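You operate a simulated robot arm through the tools that you are given. There is no shell and no other tool.

Carry out the task below with a simulated robot arm. There is one attempt and no reset: what you move stays moved.

TASK
Put things in order on the sample bench. At the end: the brown rinse water bottle stands where the green tube (marked "hand cream") stood; the clear small beaker stands where the brown rinse water bottle stood; the grey nozzle stands on top of the grey paper sleeves carton; the green tube stands where the grey nozzle stood; whatever was shut is shut again. Leave all else as you found it, and nothing knocked over.

It is judged by the outcome, as a careful person would: the job done as asked, and still so three seconds after it is handed in. It fails if anything else is knocked over, pushed out of place, dropped, spilled or broken.

THE ROBOT
A 6-joint arm with a two-finger gripper, fixed in place. Base frame: the origin is at the foot of the arm, x ahead of it, y to its left, z up; the work surface is at about z = 0.9. Readings come in m, rad, newtons and seconds.
With the tool pointing down near the work surface it reaches from about 0.14 to 0.68 m from the base axis. Its first joint turns from -1.152 to 1.152 rad. Payload 2.45 kg.
The tool frame sits at the grasp point between the pads (the TCP): z along the fingers, y along the line on which they close. The tips reach 0.03 m beyond it. Largest opening 0.106 m; the body of the gripper starts 0.079 m behind the TCP.
Orientation is that of the tool frame in the base frame, as a unit quaternion [x, y, z, w]. With the fingers straight down and closing along the base's y, the tool's x points along the base's -x, its y along +y and its z along -z.

THE INTERFACE
- The arm moves only by the tool move_arm. Its argument "increments" is a list of rows, each a list of 7 numbers: the turn, a rotation vector about the base's x, y, z in units of 4 degrees (1.0 is 4 degrees), then the shift along the base's x, y, z in units of 40 mm (1.0 is 40 mm), then the closure, from 0 (fully open) to 1 (shut). In form: [[wx, wy, wz, dx, dy, dz, gripper], ...]. A call has 1 to 20 rows; each row shifts and turns the commanded pose from where the row before left it. A call with a number of a shift or a turn outside -1 to 1 is refused whole. A row lasts 0.2 s, in which the tool goes at most 0.05 m and 0.15 rad; a call with a longer step from one row to the next is refused whole, and so is a gripper value outside its range. Where a pose cannot be reached the arm comes as near as it can. A force on the tool above 40 N (or 10 N above the force at the start of the call, whichever is more), or a blocked arm, ends the call early, and 0.2 s more pass. Each finger travels about 0.153 m/s and halts on what it meets, pressing with about 44 N; the grip force reading is that of the motor and also rises with nothing between the fingers. The clock runs only during rows and for 0.2 s after the last one: add rows that do not move to give the fingers time. It gives the time, the measured TCP pose, the force on the tool (base axes), the opening and the grip force at its end, in the units of the frame above (readings bear some noise), with the torque about the TCP (base axes, N m) and any sound that the robot's microphone picked up, and new pictures: "show" is both (left out), scene, wrist or none.
- Cameras (640 x 400 px; columns grow to the right, rows downward): "scene" is fixed at [0.0742, 0.4278, 1.3996]; the picture's right is [-0.49, -0.87, 0.00], its down [-0.47, 0.26, -0.84] and it looks along [0.73, -0.41, -0.54] (base axes); focal length 369 px, centre (320, 200). "wrist" rides on the gripper at [0.076, -0.002, -0.106] in the tool frame; the picture's right is [0.02, 1.00, 0.00], its down [-0.78, 0.02, -0.62] and it looks along [-0.62, 0.01, 0.78] (tool axes); focal length 247 px, centre (320, 200). There is no depth. A picture from a camera that has moved, and an enlarged one, comes with that camera's place and axes in the base frame and with its lens. The place of the scene camera against the robot may be out by one fixed shift of up to 0.018 m in any direction.
- close_up(camera, box): a new picture of the part [left, top, right, bottom] of that camera's present view, enlarged. The clock stands still meanwhile.
- hand_in(): hands the job in; it is judged then, once.

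Places have to be worked out from the pictures, the camera data and where the tool is seen. Open the gripper and draw the arm clear of the work before you hand the job in, unless the task says otherwise.

The tools are called after ">>>" as a command line: name --pt "numbers of a row" for each row, then --argument value for the rest, lists and objects as JSON in quotes. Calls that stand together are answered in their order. move_arm: Moves the arm, as the interface text tells. Its arguments: {"type":"object","properties":{"increments":{"type":"array","items":{"type":"array","items":{"type":"number"}}},"show":{"type":"string","enum":["both","scene","wrist","none"]}},"required":["increments"]} The other tools are called the same way: close_up (camera, box) takes an enlarged picture of a part of a camera's view; hand_in () hands the job in.

At the start:

```text
clock: 0.0
ee_pos: [0.4135, 0.0904, 1.1811]
ee_rot: [0.0, 1.0, -0.001, 0.0]
force: [0.3, -0.2, -0.1]
moment: [0.02, 0.02, -0.01]
opening: 0.1063
grasp_force: 0.0
```

scene: 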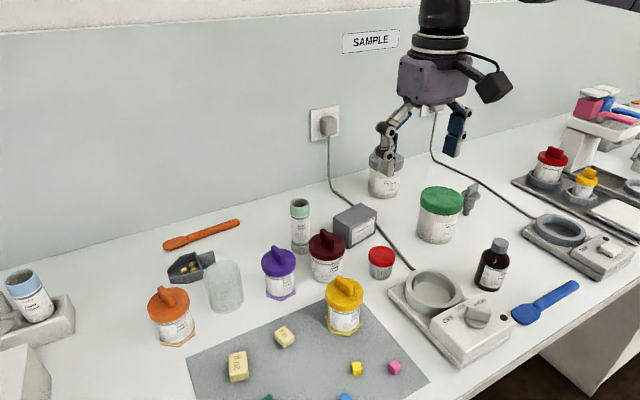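
wrist: 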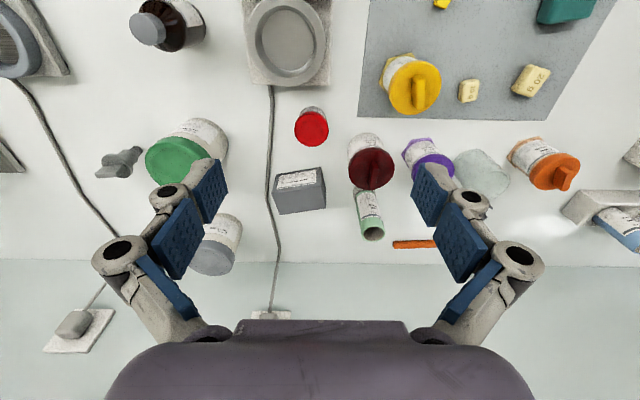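

I start by looking closely at the scene to identify the items: the brown bottle, green tube, clear beaker, grey nozzle and grey carton.

>>> close_up --camera "scene" --box '[240, 130, 420, 300]'

>>> close_up --camera "scene" --box '[400, 150, 560, 320]'

>>> close_up --camera "scene" --box '[140, 200, 300, 360]'

>>> close_up --camera "wrist" --box '[60, 80, 300, 280]'

>>> close_up --camera "wrist" --box '[260, 100, 560, 280]'

```text
2.35 times, centred on (330, 215) of scene
camera zoom: at [0.0742, 0.4278, 1.3996], right [-0.49, -0.87, 0.0], down [-0.47, 0.26, -0.84], along [0.73, -0.41, -0.54], focal length 867 px, centre (296, 165)
```

zoom: 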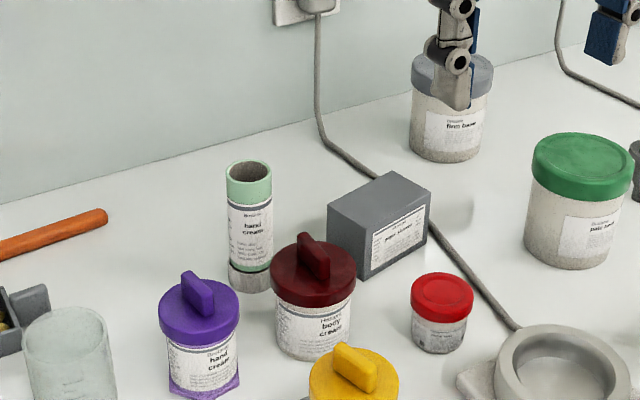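

```text
2.35 times, centred on (480, 235) of scene
camera zoom: at [0.0742, 0.4278, 1.3996], right [-0.49, -0.87, 0.0], down [-0.47, 0.26, -0.84], along [0.73, -0.41, -0.54], focal length 867 px, centre (-56, 118)
```

zoom: 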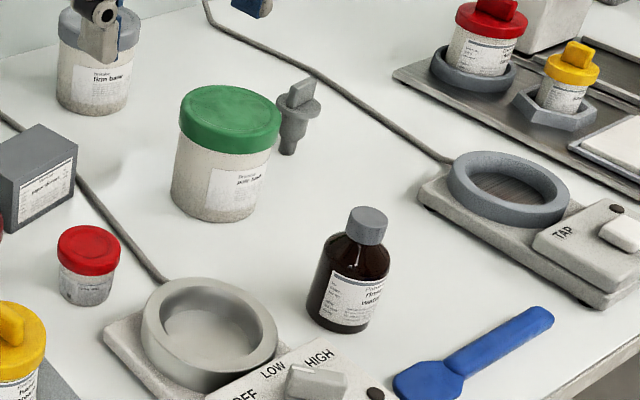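

```text
2.50 times, centred on (220, 280) of scene
camera zoom: at [0.0742, 0.4278, 1.3996], right [-0.49, -0.87, 0.0], down [-0.47, 0.26, -0.84], along [0.73, -0.41, -0.54], focal length 922 px, centre (570, 0)
```

zoom: 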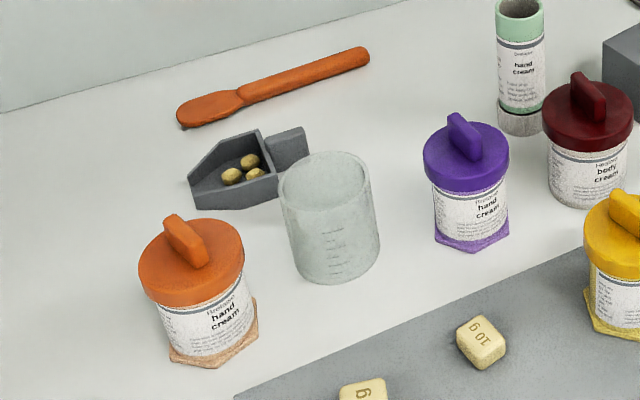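

```text
2.00 times, centred on (180, 180) of wrist
camera zoom: at [0.3371, 0.0894, 1.2874], right [-0.02, 1.0, 0.0], down [0.78, 0.02, 0.62], along [0.62, 0.01, -0.78], focal length 494 px, centre (600, 240)
```

zoom: 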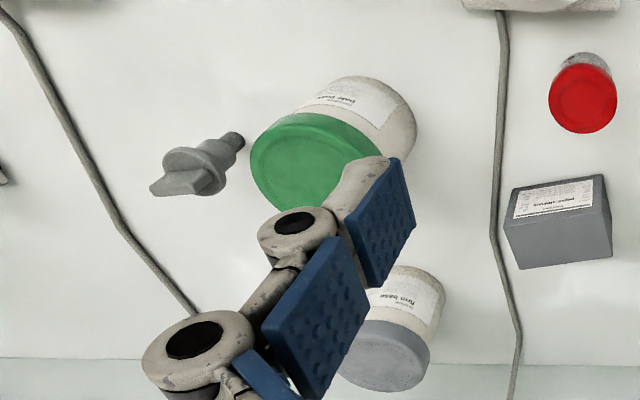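

```text
2.13 times, centred on (410, 190) of wrist
camera zoom: at [0.3371, 0.0894, 1.2874], right [-0.02, 1.0, 0.0], down [0.78, 0.02, 0.62], along [0.62, 0.01, -0.78], focal length 527 px, centre (128, 221)
```

zoom: 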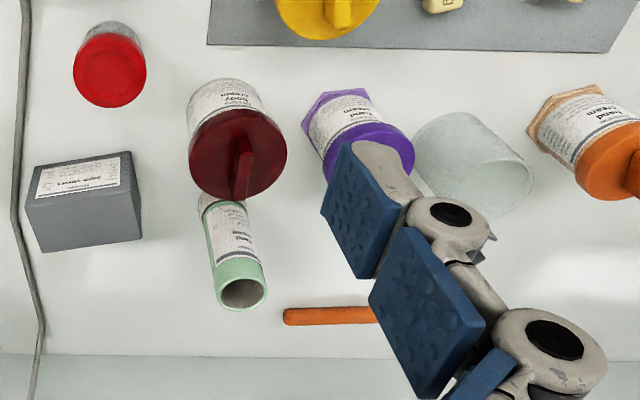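

The items are all visible: nozzle near (0.54,-0.22), tube near (0.62,0.18), bottle near (0.36,-0.08), beaker near (0.555,0.36) as first estimates; nothing is in the way at z>1.1. I move the wrist camera over the right side for a better view of the nozzle and bottle.

>>> move_arm --pt "0 0 0 -0.3 -0.95 0 0" --pt "0 0 0 -0.3 -0.95 0 0" --pt "0 0 0 -0.3 -0.95 0 0" --pt "0 0 0 -0.3 -0.95 0 0" --pt "0 0 0 -0.3 -0.95 0 0" --pt "0 0 0 0 -0.5 0 0" --pt "0 0 0 0 0 0 0"

```text
clock: 1.6
ee_pos: [0.353, -0.1208, 1.1803]
ee_rot: [0.0, 1.0, 0.0, 0.0]
force: [0.2, 0.1, 0.5]
moment: [-0.01, 0.01, 0.02]
opening: 0.1062
grasp_force: 0.0
camera wrist: at [0.2772, -0.1221, 1.2871], right [-0.02, 1.0, 0.0], down [0.78, 0.02, 0.62], along [0.62, 0.01, -0.78], focal length 247 px, centre (320, 200)
```

scene: 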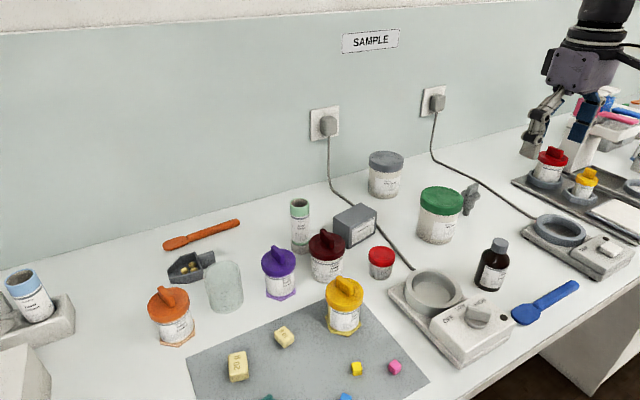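
wrist: 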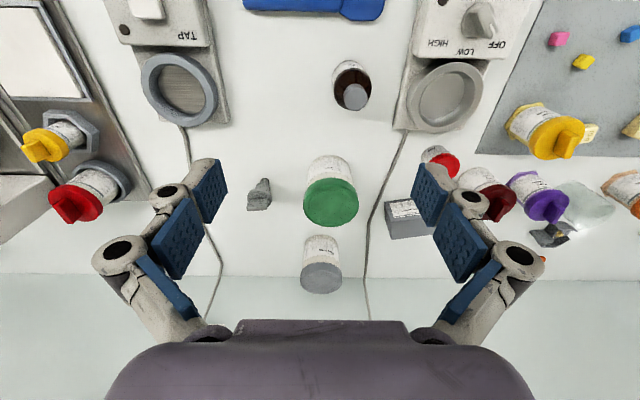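

>>> close_up --camera "wrist" --box '[220, 130, 360, 230]'

>>> close_up --camera "wrist" --box '[300, 40, 440, 140]'

>>> close_up --camera "scene" --box '[420, 160, 520, 230]'

```text
4.00 times, centred on (290, 180) of wrist
camera zoom: at [0.2772, -0.1221, 1.2871], right [-0.02, 1.0, 0.0], down [0.78, 0.02, 0.62], along [0.62, 0.01, -0.78], focal length 988 px, centre (440, 280)
```

zoom: 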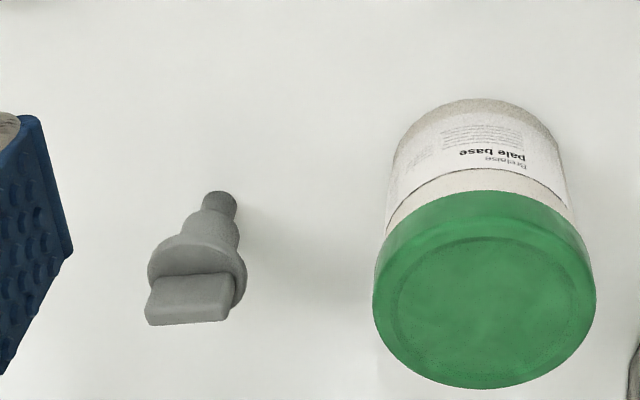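

```text
4.00 times, centred on (370, 90) of wrist
camera zoom: at [0.2772, -0.1221, 1.2871], right [-0.02, 1.0, 0.0], down [0.78, 0.02, 0.62], along [0.62, 0.01, -0.78], focal length 988 px, centre (120, 640)
```

zoom: 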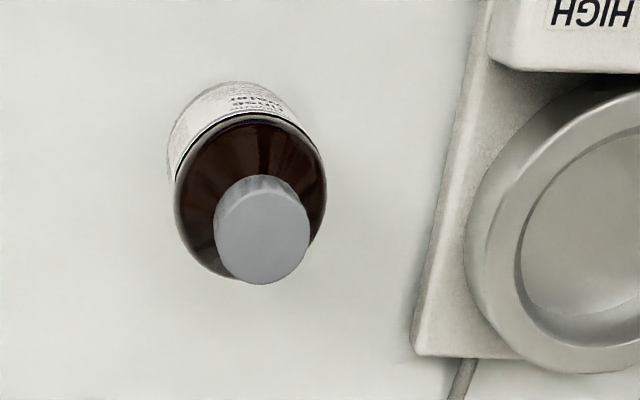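

```text
5.71 times, centred on (470, 195) of scene
camera zoom: at [0.0742, 0.4278, 1.3996], right [-0.49, -0.87, 0.0], down [-0.47, 0.26, -0.84], along [0.73, -0.41, -0.54], focal length 2106 px, centre (-537, 229)
```

zoom: 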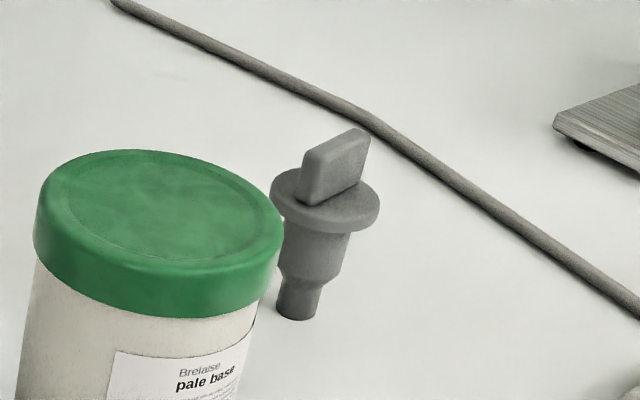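

Nozzle is a small stoppered plug: stem ~16 mm, flange ~44 mm at 5 cm height, and a flat blade on top (faces towards ±x, yaw ≈5°), base near (0.537,-0.222), height ≈0.085. Next I view the carton, tube and jars from in front.

>>> move_arm --pt "0 0 0 0.168 0.9 -0.179 0" --pt "0 0 0 0.168 0.9 -0.179 0" --pt "0 0 0 0.168 0.9 -0.179 0" --pt "0 0 0 0.168 0.9 -0.179 0" --pt "0 0 0 0.168 0.9 -0.179 0" --pt "0 0 0 0.168 0.9 -0.179 0" --pt "0 0 0 0.168 0.9 -0.179 0" --pt "0 0 0 0 0 0 0"

```text
clock: 3.4
ee_pos: [0.398, 0.1333, 1.1292]
ee_rot: [-0.001, 1.0, 0.001, -0.001]
force: [0.1, 0.2, 0.4]
moment: [0.01, 0.03, 0.02]
opening: 0.1063
grasp_force: 0.2
camera wrist: at [0.3225, 0.1305, 1.2354], right [-0.02, 1.0, 0.0], down [0.78, 0.02, 0.62], along [0.62, 0.01, -0.78], focal length 247 px, centre (320, 200)
```

scene: 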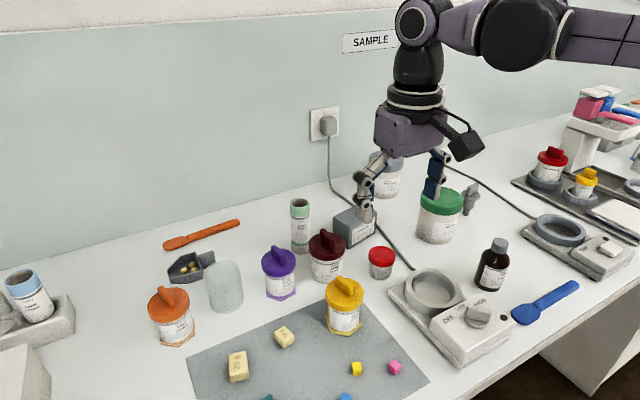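
wrist: 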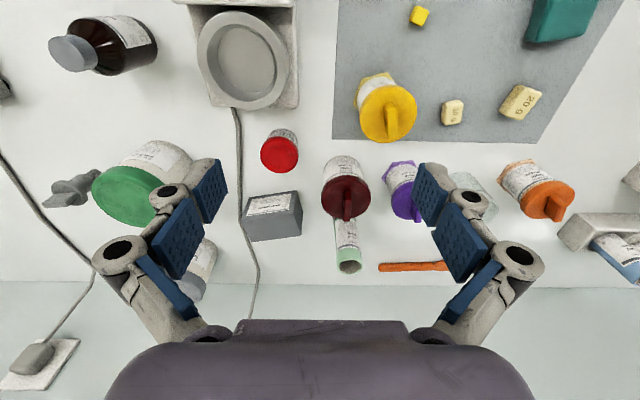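

>>> close_up --camera "wrist" --box '[230, 150, 390, 280]'

>>> close_up --camera "scene" --box '[270, 180, 400, 290]'

>>> close_up --camera "scene" --box '[150, 220, 310, 340]'

>>> close_up --camera "wrist" --box '[380, 140, 540, 230]'

```text
3.08 times, centred on (310, 215) of wrist
camera zoom: at [0.3225, 0.1305, 1.2354], right [-0.02, 1.0, 0.0], down [0.78, 0.02, 0.62], along [0.62, 0.01, -0.78], focal length 760 px, centre (351, 154)
```

zoom: 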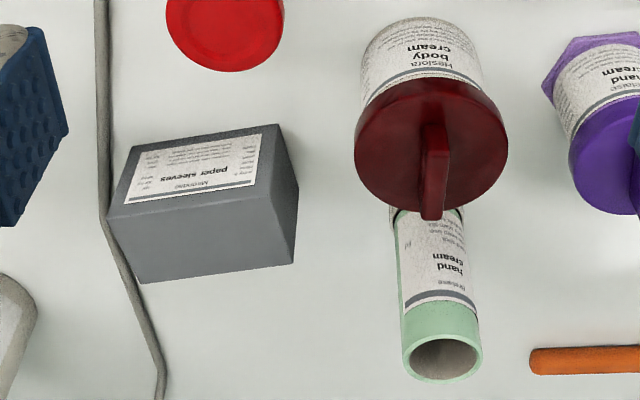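

```text
3.64 times, centred on (335, 235) of scene
camera zoom: at [0.0742, 0.4278, 1.3996], right [-0.49, -0.87, 0.0], down [-0.47, 0.26, -0.84], along [0.73, -0.41, -0.54], focal length 1340 px, centre (266, 73)
```

zoom: 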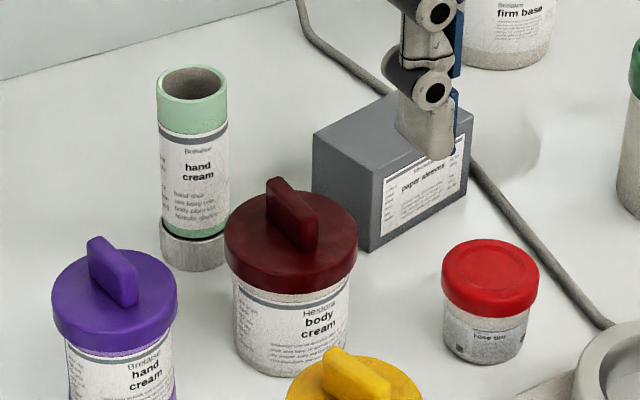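

```text
3.33 times, centred on (230, 280) of scene
camera zoom: at [0.0742, 0.4278, 1.3996], right [-0.49, -0.87, 0.0], down [-0.47, 0.26, -0.84], along [0.73, -0.41, -0.54], focal length 1229 px, centre (620, -67)
```

zoom: 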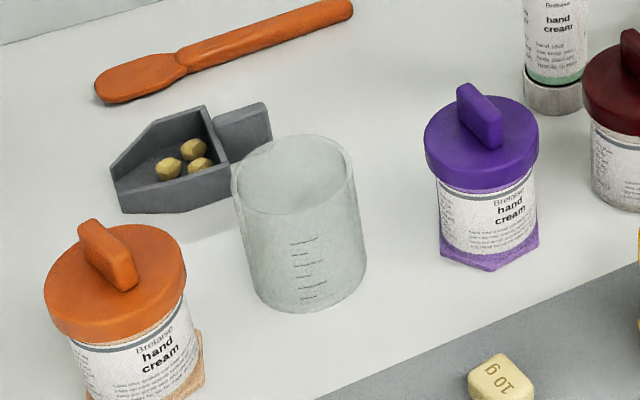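

```text
4.00 times, centred on (460, 185) of wrist
camera zoom: at [0.3225, 0.1305, 1.2354], right [-0.02, 1.0, 0.0], down [0.78, 0.02, 0.62], along [0.62, 0.01, -0.78], focal length 988 px, centre (-240, 260)
```

zoom: 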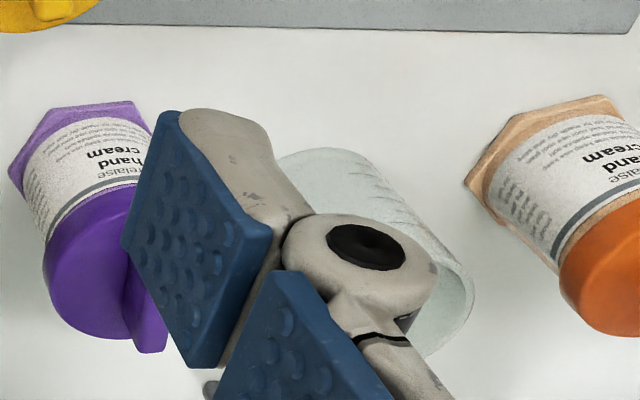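

Carton: 0.084×0.047 m footprint, yaw ≈12°, centre ≈(0.601,0.059), top ≈0.959. I now swing above the nozzle, yawing the tool about −84.5° so the fingers close across the blade's faces.

>>> move_arm --pt "0 0 -0.96 0.158 -0.4034 0 0" --pt "0 0 -0.96 0.158 -0.4034 0 0" --pt "0 0 -0.96 0.158 -0.4034 0 0" --pt "0 0 -0.96 0.158 -0.4034 0 0" --pt "0 0 -0.96 0.158 -0.4034 0 0" --pt "0 0 -0.96 0.158 -0.4034 0 0" --pt "0 0 -0.96 0.158 -0.4034 0 0" --pt "0 0 -0.96 0.158 -0.4034 0 0" --pt "0 0 -0.96 0.158 -0.4034 0 0" --pt "0 0 -0.96 0.158 -0.4034 0 0" --pt "0 0 -0.96 0.158 -0.4034 0 0" --pt "0 0 -0.96 0.158 -0.4034 0 0" --pt "0 0 -0.96 0.158 -0.4034 0 0" --pt "0 0 -0.96 0.158 -0.4034 0 0" --pt "0 0 -0.96 0.158 -0.4034 0 0" --pt "0 0 -0.96 0.158 -0.4034 0 0" --pt "0 0 -0.96 0.158 -0.4034 0 0" --pt "0 0 -0.96 0.158 -0.4034 0 0" --pt "0 0 -0.96 0.158 -0.4034 0 0" --pt "0 0 -0.96 0.158 -0.4034 0 0" --show "none"

>>> move_arm --pt "0 0 -0.96 0.158 -0.4034 0 0" --pt "0 0 -0.96 0.158 -0.4034 0 0" --pt "0 0 0 0 0 0 0"

```text
clock: 7.6
ee_pos: [0.5269, -0.1898, 1.1303]
ee_rot: [0.622, 0.783, 0.0, 0.0]
force: [-0.7, -0.4, -1.0]
moment: [0.0, -0.03, 0.03]
opening: 0.106
grasp_force: 0.1
```

```text
clock: 8.4
ee_pos: [0.5389, -0.2223, 1.1308]
ee_rot: [0.673, 0.74, 0.001, -0.001]
force: [-0.1, -0.6, 0.0]
moment: [0.02, -0.01, 0.0]
opening: 0.1058
grasp_force: 0.0
camera wrist: at [0.5302, -0.1456, 1.2366], right [0.99, 0.12, 0.0], down [0.09, -0.78, 0.62], along [0.07, -0.62, -0.78], focal length 247 px, centre (320, 200)
```

scene: 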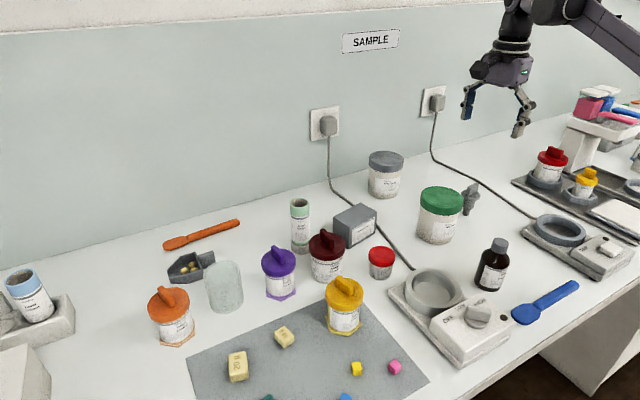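
wrist: 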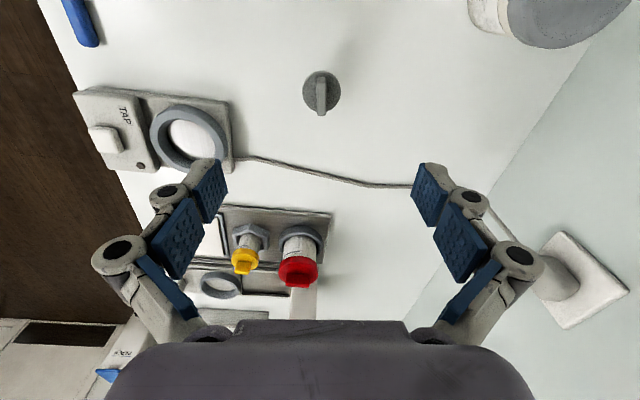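

>>> close_up --camera "wrist" --box '[280, 60, 360, 130]'

```text
5.71 times, centred on (320, 95) of wrist
camera zoom: at [0.5302, -0.1456, 1.2366], right [0.99, 0.12, 0.0], down [0.09, -0.78, 0.62], along [0.07, -0.62, -0.78], focal length 1411 px, centre (320, 800)
```

zoom: 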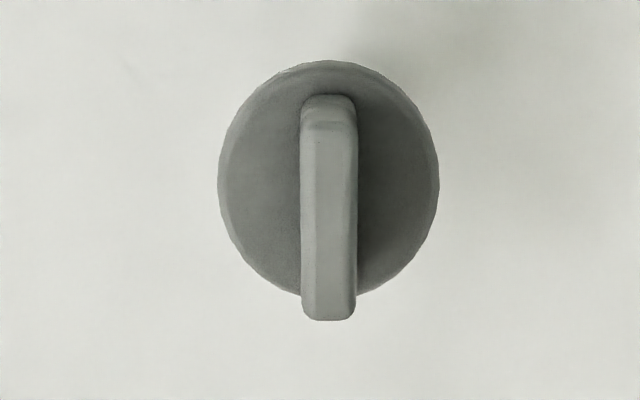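

The blade is centred and aligned between the fingers (offset ≤2 mm). I descend to TCP z≈1.0 with fingers partly closed, then check heights before gripping.

>>> move_arm --pt "0 0 0 0 0 -0.6 0.2" --pt "0 0 0 0 0 -0.6 0.4" --pt "0 0 0 0 0 -0.6 0.5" --pt "0 0 0 0 0.02 -0.6 0.5" --pt "0 0 0 0.02 0.02 -0.6 0.5" --pt "0 0 0 0 0 -0.27 0.5" --pt "0 0 0 0 0 0 0.5"

>>> close_up --camera "scene" --box '[420, 130, 540, 220]'

>>> close_up --camera "wrist" --box '[220, 100, 420, 240]'

```text
clock: 10.0
ee_pos: [0.5395, -0.2209, 0.9981]
ee_rot: [0.672, 0.741, 0.001, 0.0]
force: [0.0, 1.4, -0.2]
moment: [0.04, 0.03, 0.05]
opening: 0.0529
grasp_force: 0.0
camera wrist: at [0.5307, -0.1448, 1.1043], right [0.99, 0.12, 0.0], down [0.09, -0.78, 0.62], along [0.07, -0.62, -0.78], focal length 247 px, centre (320, 200)
```

scene: 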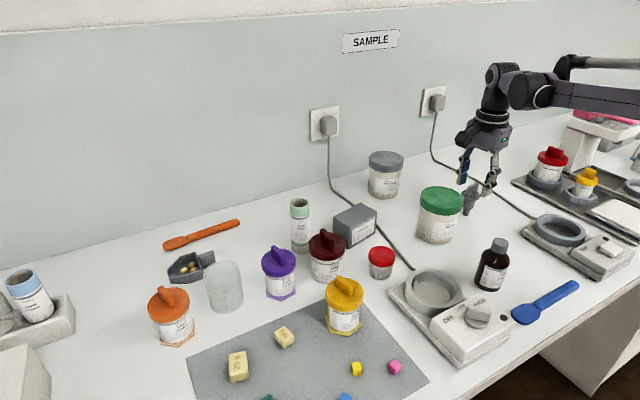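
wrist: 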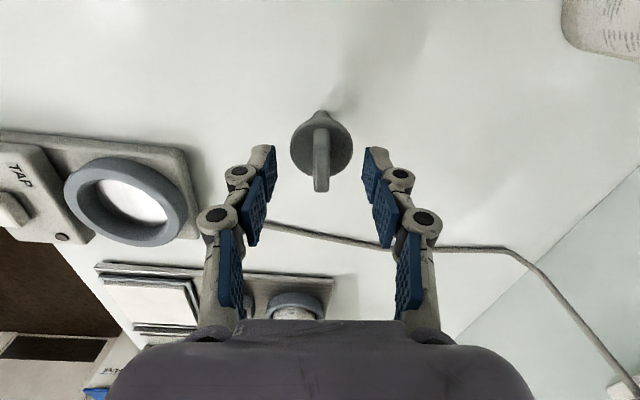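

```text
4.44 times, centred on (480, 175) of scene
camera zoom: at [0.0742, 0.4278, 1.3996], right [-0.49, -0.87, 0.0], down [-0.47, 0.26, -0.84], along [0.73, -0.41, -0.54], focal length 1638 px, centre (-391, 311)
```

zoom: 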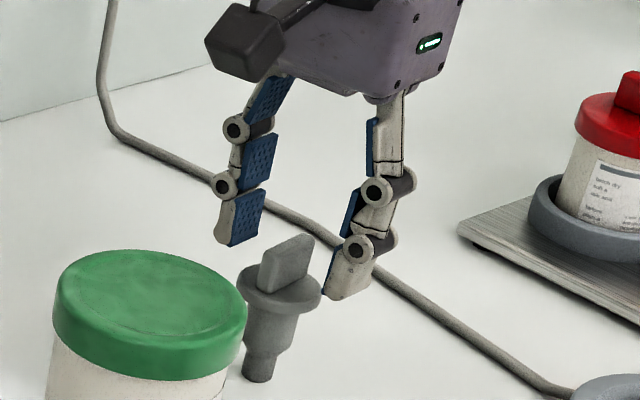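

```text
2.86 times, centred on (320, 170) of wrist
camera zoom: at [0.5307, -0.1448, 1.1043], right [0.99, 0.12, 0.0], down [0.09, -0.78, 0.62], along [0.07, -0.62, -0.78], focal length 706 px, centre (320, 286)
```

zoom: 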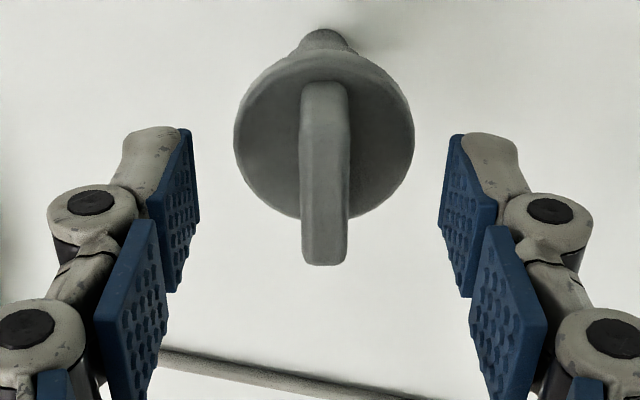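

Tips are at about z 0.967, flange top ≈0.956, blade top ≈0.983, and the blade is centred between the pads. I shift 2.5 mm in +y, 2 mm down, and close slowly on the blade.

>>> move_arm --pt "0 0 0 0 0.06 -0.05 0.55" --pt "0 0 0 0 0 0 0.65" --pt "0 0 0 0 0 0 0.75" --pt "0 0 0 0 0 0 0.82" --pt "0 0 0 0 0 0 0.86"

>>> close_up --camera "wrist" --box '[240, 90, 400, 220]'

>>> close_up --camera "scene" --box '[420, 130, 540, 220]'

```text
clock: 11.2
ee_pos: [0.5383, -0.2174, 0.9956]
ee_rot: [0.673, 0.74, 0.0, 0.001]
force: [-0.6, -0.2, 0.8]
moment: [-0.03, -0.03, 0.0]
opening: 0.0148
grasp_force: 0.3
camera wrist: at [0.5307, -0.1418, 1.1031], right [0.99, 0.12, 0.0], down [0.09, -0.78, 0.62], along [0.07, -0.62, -0.78], focal length 247 px, centre (320, 200)
```

scene: 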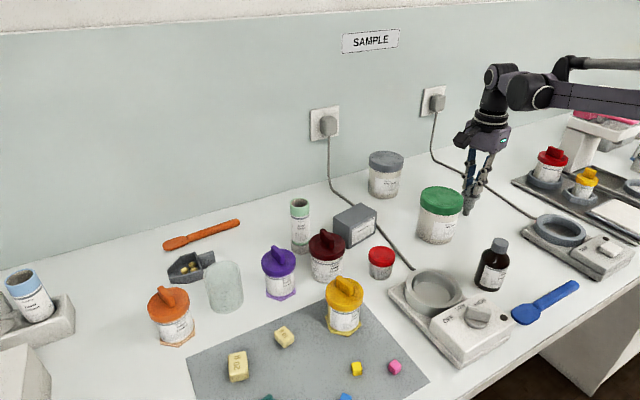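
wrist: 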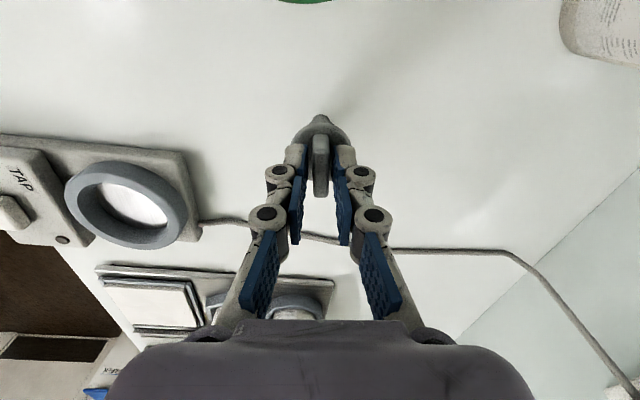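

```text
3.08 times, centred on (320, 155) of wrist
camera zoom: at [0.5307, -0.1418, 1.1031], right [0.99, 0.12, 0.0], down [0.09, -0.78, 0.62], along [0.07, -0.62, -0.78], focal length 760 px, centre (320, 338)
```

zoom: 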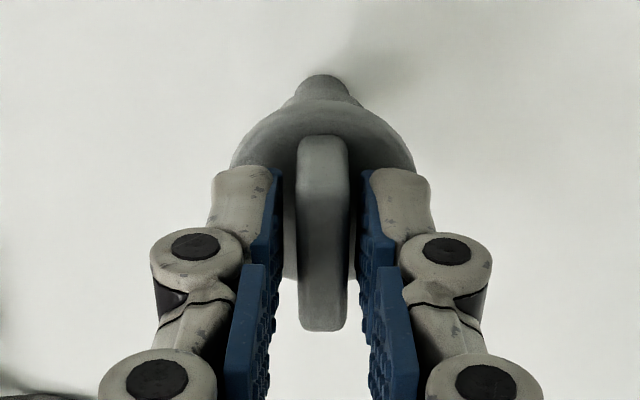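

```text
4.44 times, centred on (480, 175) of scene
camera zoom: at [0.0742, 0.4278, 1.3996], right [-0.49, -0.87, 0.0], down [-0.47, 0.26, -0.84], along [0.73, -0.41, -0.54], focal length 1638 px, centre (-391, 311)
```

zoom: 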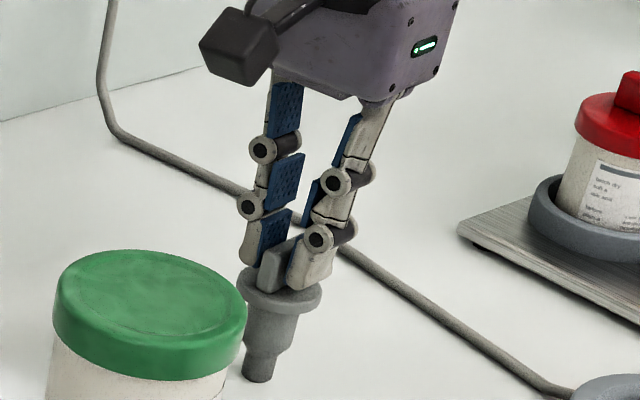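

No contact forces yet; pads are straddling the blade just above the flange. I close fully and wait for the grip.

>>> move_arm --pt "0 0 0 0 0 0 0.9" --pt "0 0 0 0 0 0 0.95" --pt "0 0 0 0 0 0 1.0" --pt "0 0 0 0 0 0 1.0" --show "wrist"

>>> close_up --camera "wrist" --box '[240, 90, 400, 220]'

>>> close_up --camera "scene" --box '[420, 130, 540, 220]'

```text
clock: 12.2
ee_pos: [0.538, -0.2173, 0.9952]
ee_rot: [0.673, 0.74, 0.0, -0.001]
force: [0.1, -0.2, -0.1]
moment: [-0.01, 0.03, 0.01]
opening: 0.009
grasp_force: 36.5
camera wrist: at [0.5307, -0.1418, 1.1031], right [0.99, 0.12, 0.0], down [0.09, -0.78, 0.62], along [0.07, -0.62, -0.78], focal length 247 px, centre (320, 200)
```

wrist: 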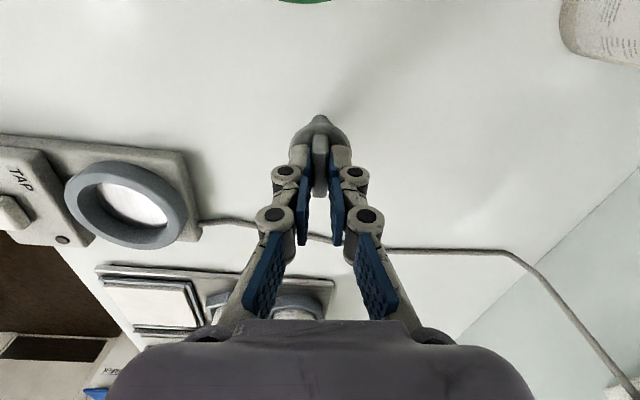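

```text
3.08 times, centred on (320, 155) of wrist
camera zoom: at [0.5307, -0.1418, 1.1031], right [0.99, 0.12, 0.0], down [0.09, -0.78, 0.62], along [0.07, -0.62, -0.78], focal length 760 px, centre (320, 338)
```

zoom: 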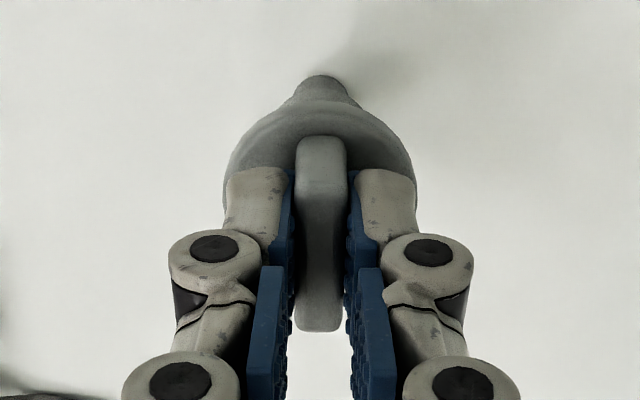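

```text
4.44 times, centred on (480, 175) of scene
camera zoom: at [0.0742, 0.4278, 1.3996], right [-0.49, -0.87, 0.0], down [-0.47, 0.26, -0.84], along [0.73, -0.41, -0.54], focal length 1638 px, centre (-391, 311)
```

zoom: 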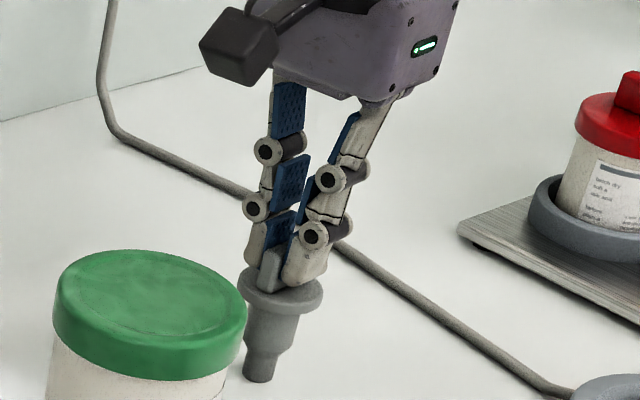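

Gripped (opening 9 mm = blade thickness, 36 N). I lift the nozzle 155 mm straight up.

>>> move_arm --pt "0 0 0 0 0 0.3 1.0" --pt "0 0 0 0 0 0.7 1.0" --pt "0 0 0 0 0 0.75 1.0" --pt "0 0 0 0 0 0.75 1.0" --pt "0 0 0 0 0 0.75 1.0" --pt "0 0 0 0 0 0.625 1.0" --pt "0 0 0 0 0 0 1.0"

```text
clock: 13.8
ee_pos: [0.5398, -0.219, 1.1527]
ee_rot: [0.672, 0.74, -0.001, 0.0]
force: [0.1, -0.8, 0.5]
moment: [0.03, -0.01, 0.01]
opening: 0.0089
grasp_force: 36.6
camera wrist: at [0.5308, -0.1424, 1.2592], right [0.99, 0.12, 0.0], down [0.09, -0.78, 0.62], along [0.07, -0.62, -0.78], focal length 247 px, centre (320, 200)
```

scene: 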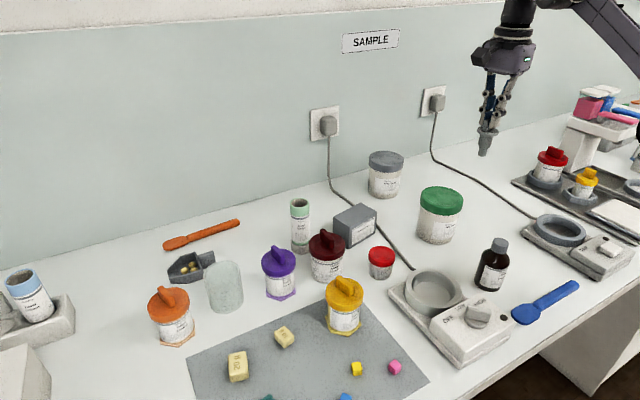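
wrist: 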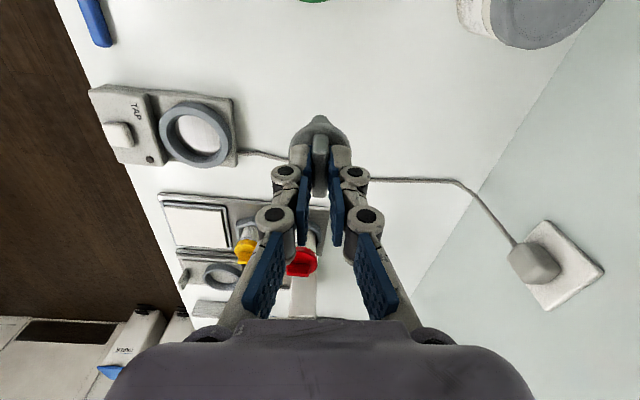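

The nozzle is held upright. I carry it at height over to the carton centre (0.601, 0.060).

>>> move_arm --pt "0 0 0 0.1525 0.6965 0 1.0" --pt "0 0 0 0.1525 0.6965 0 1.0" --pt "0 0 0 0.1525 0.6965 0 1.0" --pt "0 0 0 0.1525 0.6965 0 1.0" --pt "0 0 0 0.1525 0.6965 0 1.0" --pt "0 0 0 0.1525 0.6965 0 1.0" --pt "0 0 0 0.1525 0.6965 0 1.0" --pt "0 0 0 0.1525 0.6965 0 1.0" --pt "0 0 0 0.1525 0.6965 0 1.0" --pt "0 0 0 0.1525 0.6965 0 1.0" --pt "0 0 0 0 0 -0.5 1.0" --pt "0 0 0 0 0 -0.5 1.0" --pt "0 0 0 0 0 -0.5 1.0" --pt "0 0 0 0 0 -0.3 1.0" --pt "0 0 0 0 0 0 1.0"

>>> close_up --camera "scene" --box '[290, 130, 420, 260]'

>>> close_up --camera "wrist" --box '[220, 60, 420, 200]'

```text
clock: 17.0
ee_pos: [0.5883, 0.0617, 1.0733]
ee_rot: [0.673, 0.74, -0.001, 0.0]
force: [0.0, 1.3, -0.6]
moment: [0.03, -0.01, 0.04]
opening: 0.0087
grasp_force: 36.6
out of reach, approached as far as the arm can: row 10
camera wrist: at [0.5801, 0.138, 1.1798], right [0.99, 0.12, 0.0], down [0.09, -0.78, 0.62], along [0.07, -0.62, -0.78], focal length 247 px, centre (320, 200)
```

scene: 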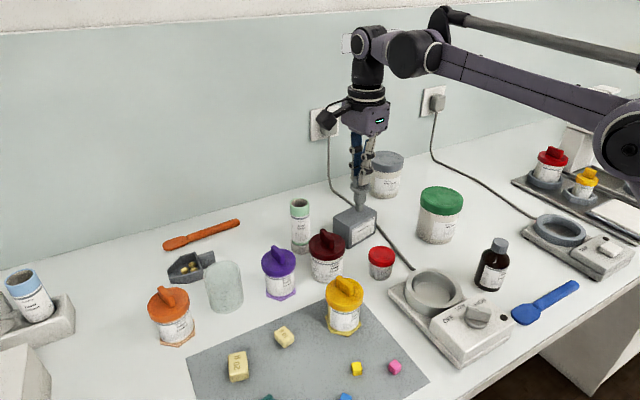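
wrist: 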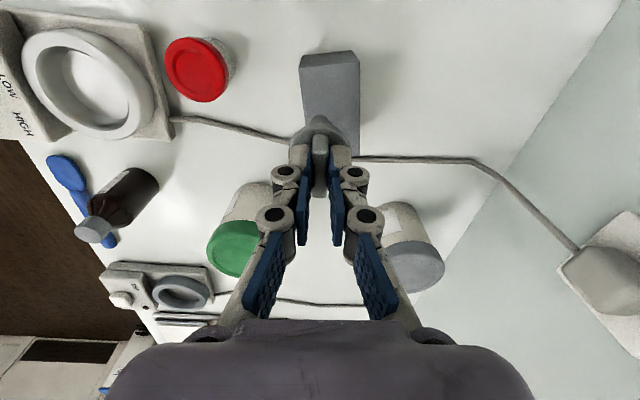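

```text
3.08 times, centred on (355, 195) of scene
camera zoom: at [0.0742, 0.4278, 1.3996], right [-0.49, -0.87, 0.0], down [-0.47, 0.26, -0.84], along [0.73, -0.41, -0.54], focal length 1134 px, centre (212, 215)
```

zoom: 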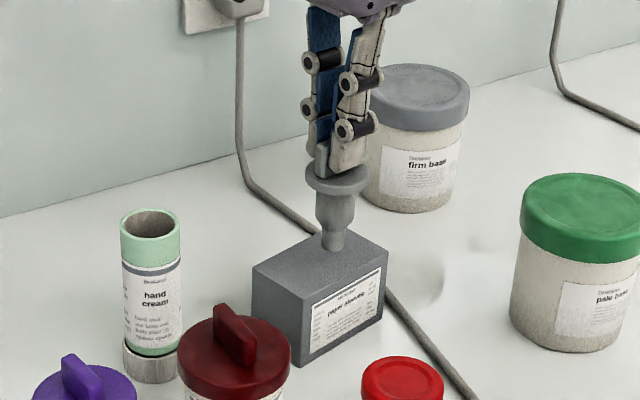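

```text
2.86 times, centred on (320, 130) of wrist
camera zoom: at [0.5801, 0.138, 1.1798], right [0.99, 0.12, 0.0], down [0.09, -0.78, 0.62], along [0.07, -0.62, -0.78], focal length 706 px, centre (320, 400)
```

zoom: 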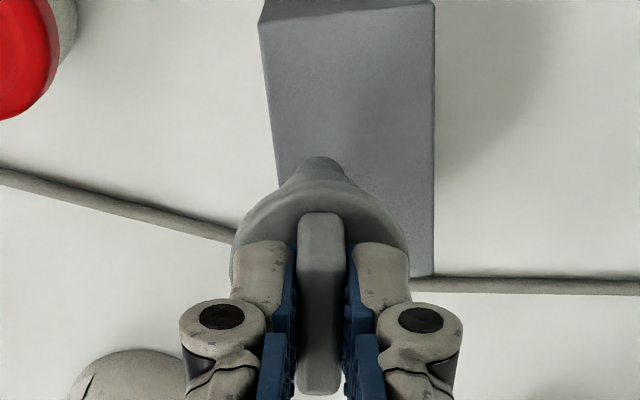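

The nozzle is above the carton but at the reach limit for that height (x stopped at 0.588). At this lower height I try shifting +x 11 mm, −y 3 mm to the carton centre (0.600, 0.0595).

>>> move_arm --pt "0 0 0 0.15 -0.04 0 1.0" --pt "0 0 0 0.14 -0.04 0 1.0" --pt "0 0 0 0 0 0 1.0" --show "none"

>>> close_up --camera "wrist" --box '[220, 60, 420, 200]'

```text
clock: 17.8
ee_pos: [0.6002, 0.058, 1.0731]
ee_rot: [0.672, 0.74, 0.0, 0.0]
force: [0.2, -0.2, -0.3]
moment: [0.0, -0.02, 0.03]
opening: 0.0088
grasp_force: 36.4
```

```text
2.86 times, centred on (320, 130) of wrist
camera zoom: at [0.5913, 0.1336, 1.18], right [0.99, 0.12, 0.0], down [0.09, -0.78, 0.62], along [0.07, -0.62, -0.78], focal length 706 px, centre (320, 400)
```

zoom: 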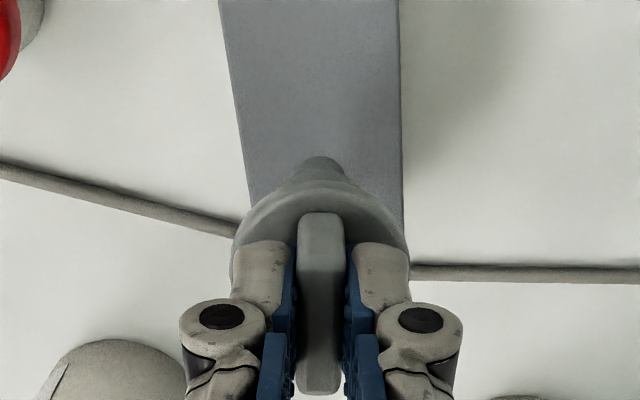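

Now centred on the carton. I lower carefully: 12 mm first, then small steps while watching the vertical force.

>>> move_arm --pt "0 0 0 0 0 -0.15 1.0" --pt "0 0 0 0 0 -0.15 1.0" --pt "0 0 0 0 0 0 1.0" --show "none"

>>> move_arm --pt "0 0 0 0 0 -0.04 1.0" --pt "0 0 0 0 0 -0.02 1.0" --pt "0 0 0 0 0 0 1.0" --show "none"

>>> close_up --camera "scene" --box '[310, 150, 410, 250]'

```text
clock: 18.6
ee_pos: [0.5978, 0.0572, 1.0617]
ee_rot: [0.672, 0.74, 0.001, 0.0]
force: [-0.7, 0.7, -0.1]
moment: [-0.03, 0.02, -0.01]
opening: 0.0088
grasp_force: 36.6
```

```text
clock: 19.4
ee_pos: [0.5994, 0.057, 1.0603]
ee_rot: [0.672, 0.74, 0.0, 0.0]
force: [0.7, -0.1, 0.7]
moment: [0.0, -0.03, -0.01]
opening: 0.0087
grasp_force: 36.4
```

```text
4.00 times, centred on (360, 200) of scene
camera zoom: at [0.0742, 0.4278, 1.3996], right [-0.49, -0.87, 0.0], down [-0.47, 0.26, -0.84], along [0.73, -0.41, -0.54], focal length 1474 px, centre (160, 200)
```

zoom: 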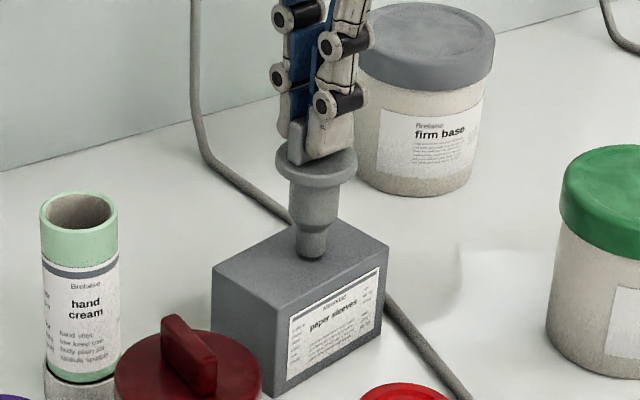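

Still a few mm of gap by estimate, no force yet. I continue lowering in ~1 mm steps.

>>> move_arm --pt "0 0 0 0 0 -0.03 1.0" --pt "0 0 0 0 0 -0.02 1.0" --pt "0 0 0 0 0 0 1.0" --show "none"

>>> move_arm --pt "0 0 0 0 0 -0.03 1.0" --pt "0 0 0 0 0 0 1.0" --show "none"

>>> close_up --camera "scene" --box '[310, 150, 410, 250]'

```text
clock: 20.2
ee_pos: [0.5986, 0.0571, 1.0563]
ee_rot: [0.673, 0.74, 0.0, 0.0]
force: [0.1, -0.2, -0.1]
moment: [0.0, -0.01, 0.03]
opening: 0.009
grasp_force: 36.8
```

```text
clock: 20.8
ee_pos: [0.599, 0.0578, 1.055]
ee_rot: [0.673, 0.74, 0.001, 0.0]
force: [0.2, -1.5, 17.5]
moment: [-0.07, -0.06, 0.01]
opening: 0.0088
grasp_force: 36.5
```

```text
4.00 times, centred on (360, 200) of scene
camera zoom: at [0.0739, 0.4277, 1.3996], right [-0.49, -0.87, 0.0], down [-0.47, 0.26, -0.84], along [0.73, -0.41, -0.54], focal length 1474 px, centre (160, 200)
```

zoom: 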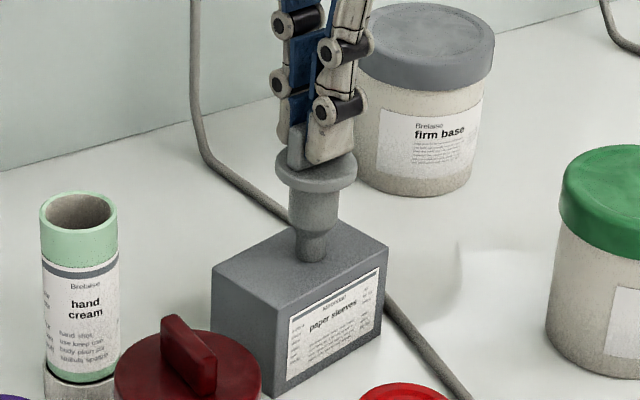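

Contact made (17 N). I relieve 0.5 mm, then open the fingers gently.

>>> move_arm --pt "0 0 0 0 0 0.012 1.0" --pt "0 0 0 0 0 0 1.0" --pt "0 0 0 0 0 0 0.93" --pt "0 0 0 0 0 0 0.9" --pt "0 0 0 0 0 0 0.87" --pt "0 0 0 0 0 0 0.83" --pt "0 0 0 0 0 0 0.78" --pt "0 0 0 0 0 0 0.7" --pt "0 0 0 0 0 0 0.6" --pt "0 0 0 0 0 0 0.6"

>>> close_up --camera "scene" --box '[310, 150, 410, 250]'

>>> close_up --camera "wrist" --box '[220, 60, 420, 200]'

```text
clock: 23.0
ee_pos: [0.5992, 0.0578, 1.0546]
ee_rot: [0.672, 0.74, 0.0, 0.0]
force: [0.9, -0.6, -0.6]
moment: [0.0, -0.02, -0.03]
opening: 0.0426
grasp_force: 0.1
camera wrist: at [0.5911, 0.1334, 1.1622], right [0.99, 0.12, 0.0], down [0.09, -0.78, 0.62], along [0.07, -0.62, -0.78], focal length 247 px, centre (320, 200)
```

scene: 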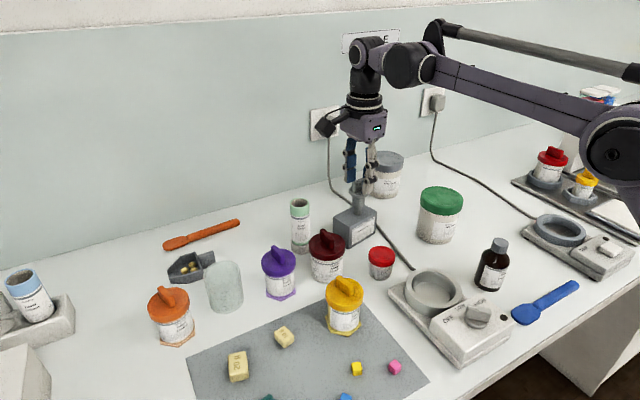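
wrist: 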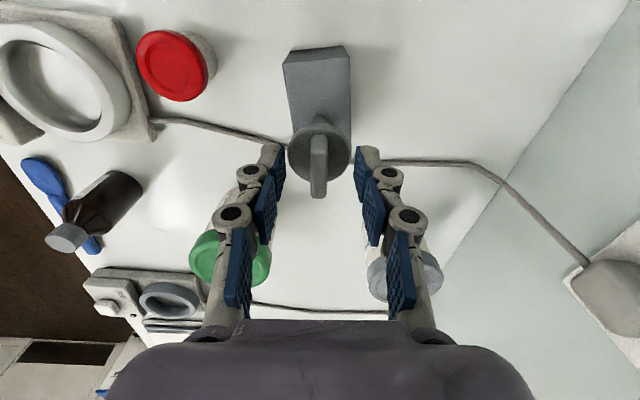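

```text
4.00 times, centred on (360, 200) of scene
camera zoom: at [0.0742, 0.4278, 1.3996], right [-0.49, -0.87, 0.0], down [-0.47, 0.26, -0.84], along [0.73, -0.41, -0.54], focal length 1474 px, centre (160, 200)
```

zoom: 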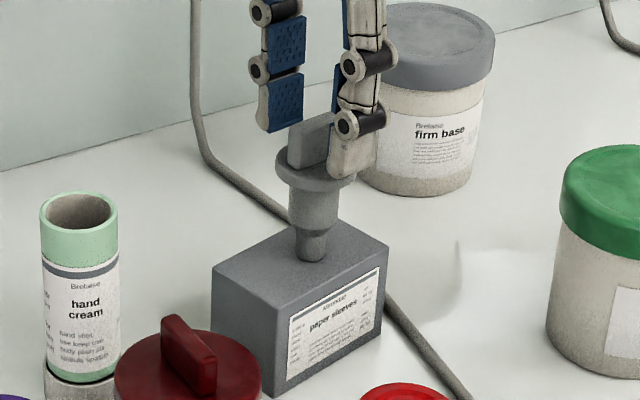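

```text
2.86 times, centred on (320, 130) of wrist
camera zoom: at [0.5911, 0.1334, 1.1622], right [0.99, 0.12, 0.0], down [0.09, -0.78, 0.62], along [0.07, -0.62, -0.78], focal length 706 px, centre (320, 400)
```

zoom: 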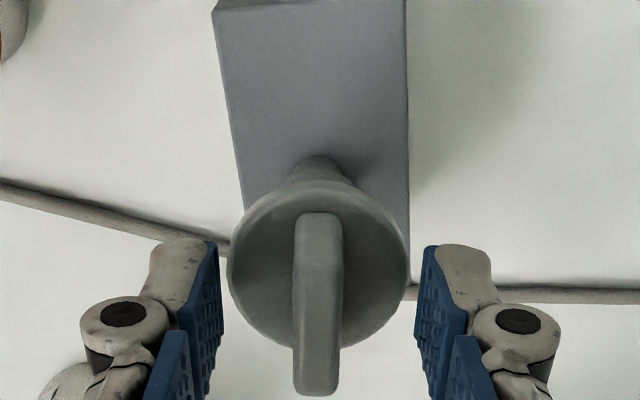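

The nozzle stands steadily on the carton. I lift the open fingers clear and retreat inward, rotating back to the default yaw plus 16° for the tube.

>>> move_arm --pt "0 0 0 0 0 0.3 0.6" --pt "0 0 0 0 0 0.6 0.6" --pt "0 0 0 -0.1 0 0.5 0.6" --pt "0 0 1 -0.3 0 0.5 0.6" --pt "0 0 1 -0.4 0.1 0 0.5" --pt "0 0 1 -0.4 0.1 0 0.4" --pt "0 0 1 -0.4 0.1 0 0.35" --pt "0 0 1 -0.4 0.1 0 0.35" --pt "0 0 1 -0.4 0.1 0 0.35" --pt "0 0 1 -0.4 0.1 0 0.35" --pt "0 0 1 0 0.1 0 0.35" --pt "0 0 1 0 0.1 0 0.35" --pt "0 0 1 0 0.1 0 0.35" --pt "0 0 1 0 0.1 0 0.35" --pt "0 0 1 0 0.1 0 0.35" --pt "0 0 1 0 0.1 0 0.35" --pt "0 0 1 0 0.1 0 0.35" --pt "0 0 1 0 0.1 0 0.35" --pt "0 0 1 0 0.1 0 0.35" --pt "0 0 1 0 0.1 0 0.35" --show "none"

>>> move_arm --pt "0 0 1 0 0.1 0 0.35" --pt "0 0 1 0 0.1 0 0.35" --pt "0 0 1 0 0.1 0 0.35" --pt "0 0 1 0 0.1 0 0.35" --pt "0 0 1 0 0.1 0 0.35" --pt "0 0 1 0 0.1 0 0.35" --pt "0 0 1 0 0.1 0 0.35" --pt "0 0 1 0 0.1 0 0.35" --pt "0 0 0 0 0 0 0.35"

```text
clock: 27.2
ee_pos: [0.4885, 0.1211, 1.131]
ee_rot: [0.144, 0.99, -0.001, 0.001]
force: [-0.1, -0.4, -0.8]
moment: [0.01, -0.03, 0.01]
opening: 0.0689
grasp_force: 0.0
```

```text
clock: 29.2
ee_pos: [0.4884, 0.152, 1.1307]
ee_rot: [-0.135, 0.991, 0.001, 0.0]
force: [0.4, 0.3, 0.2]
moment: [0.02, -0.01, 0.02]
opening: 0.069
grasp_force: 0.0
camera wrist: at [0.4153, 0.131, 1.2375], right [-0.29, 0.96, 0.0], down [0.75, 0.23, 0.62], along [0.59, 0.18, -0.78], focal length 247 px, centre (320, 200)
```

scene: 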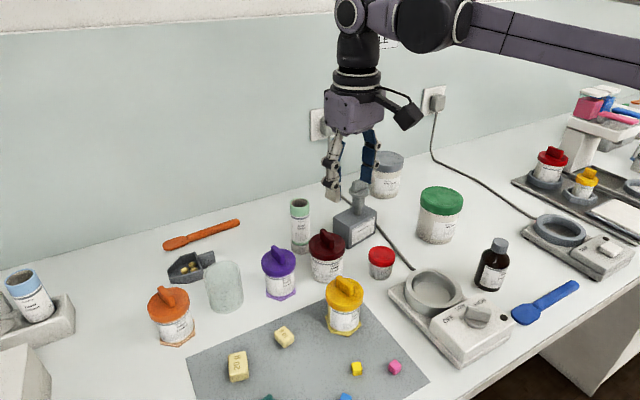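
wrist: 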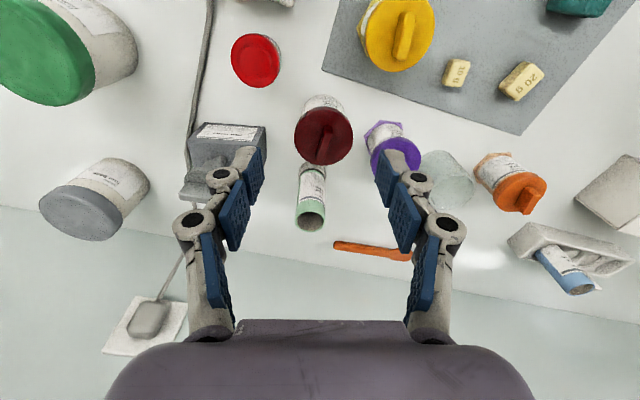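

>>> close_up --camera "wrist" --box '[240, 80, 400, 250]'

>>> close_up --camera "scene" --box '[270, 170, 400, 290]'

```text
2.35 times, centred on (320, 165) of wrist
camera zoom: at [0.4153, 0.131, 1.2375], right [-0.29, 0.96, 0.0], down [0.75, 0.23, 0.62], along [0.59, 0.18, -0.78], focal length 581 px, centre (320, 282)
```

zoom: 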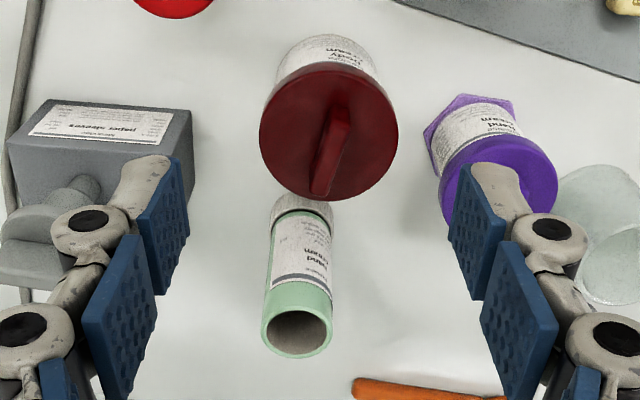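

```text
3.33 times, centred on (335, 230) of scene
camera zoom: at [0.0742, 0.4278, 1.3996], right [-0.49, -0.87, 0.0], down [-0.47, 0.26, -0.84], along [0.73, -0.41, -0.54], focal length 1229 px, centre (270, 100)
```

zoom: 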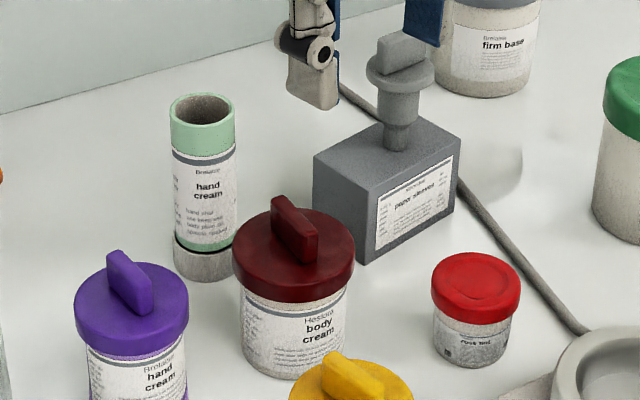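

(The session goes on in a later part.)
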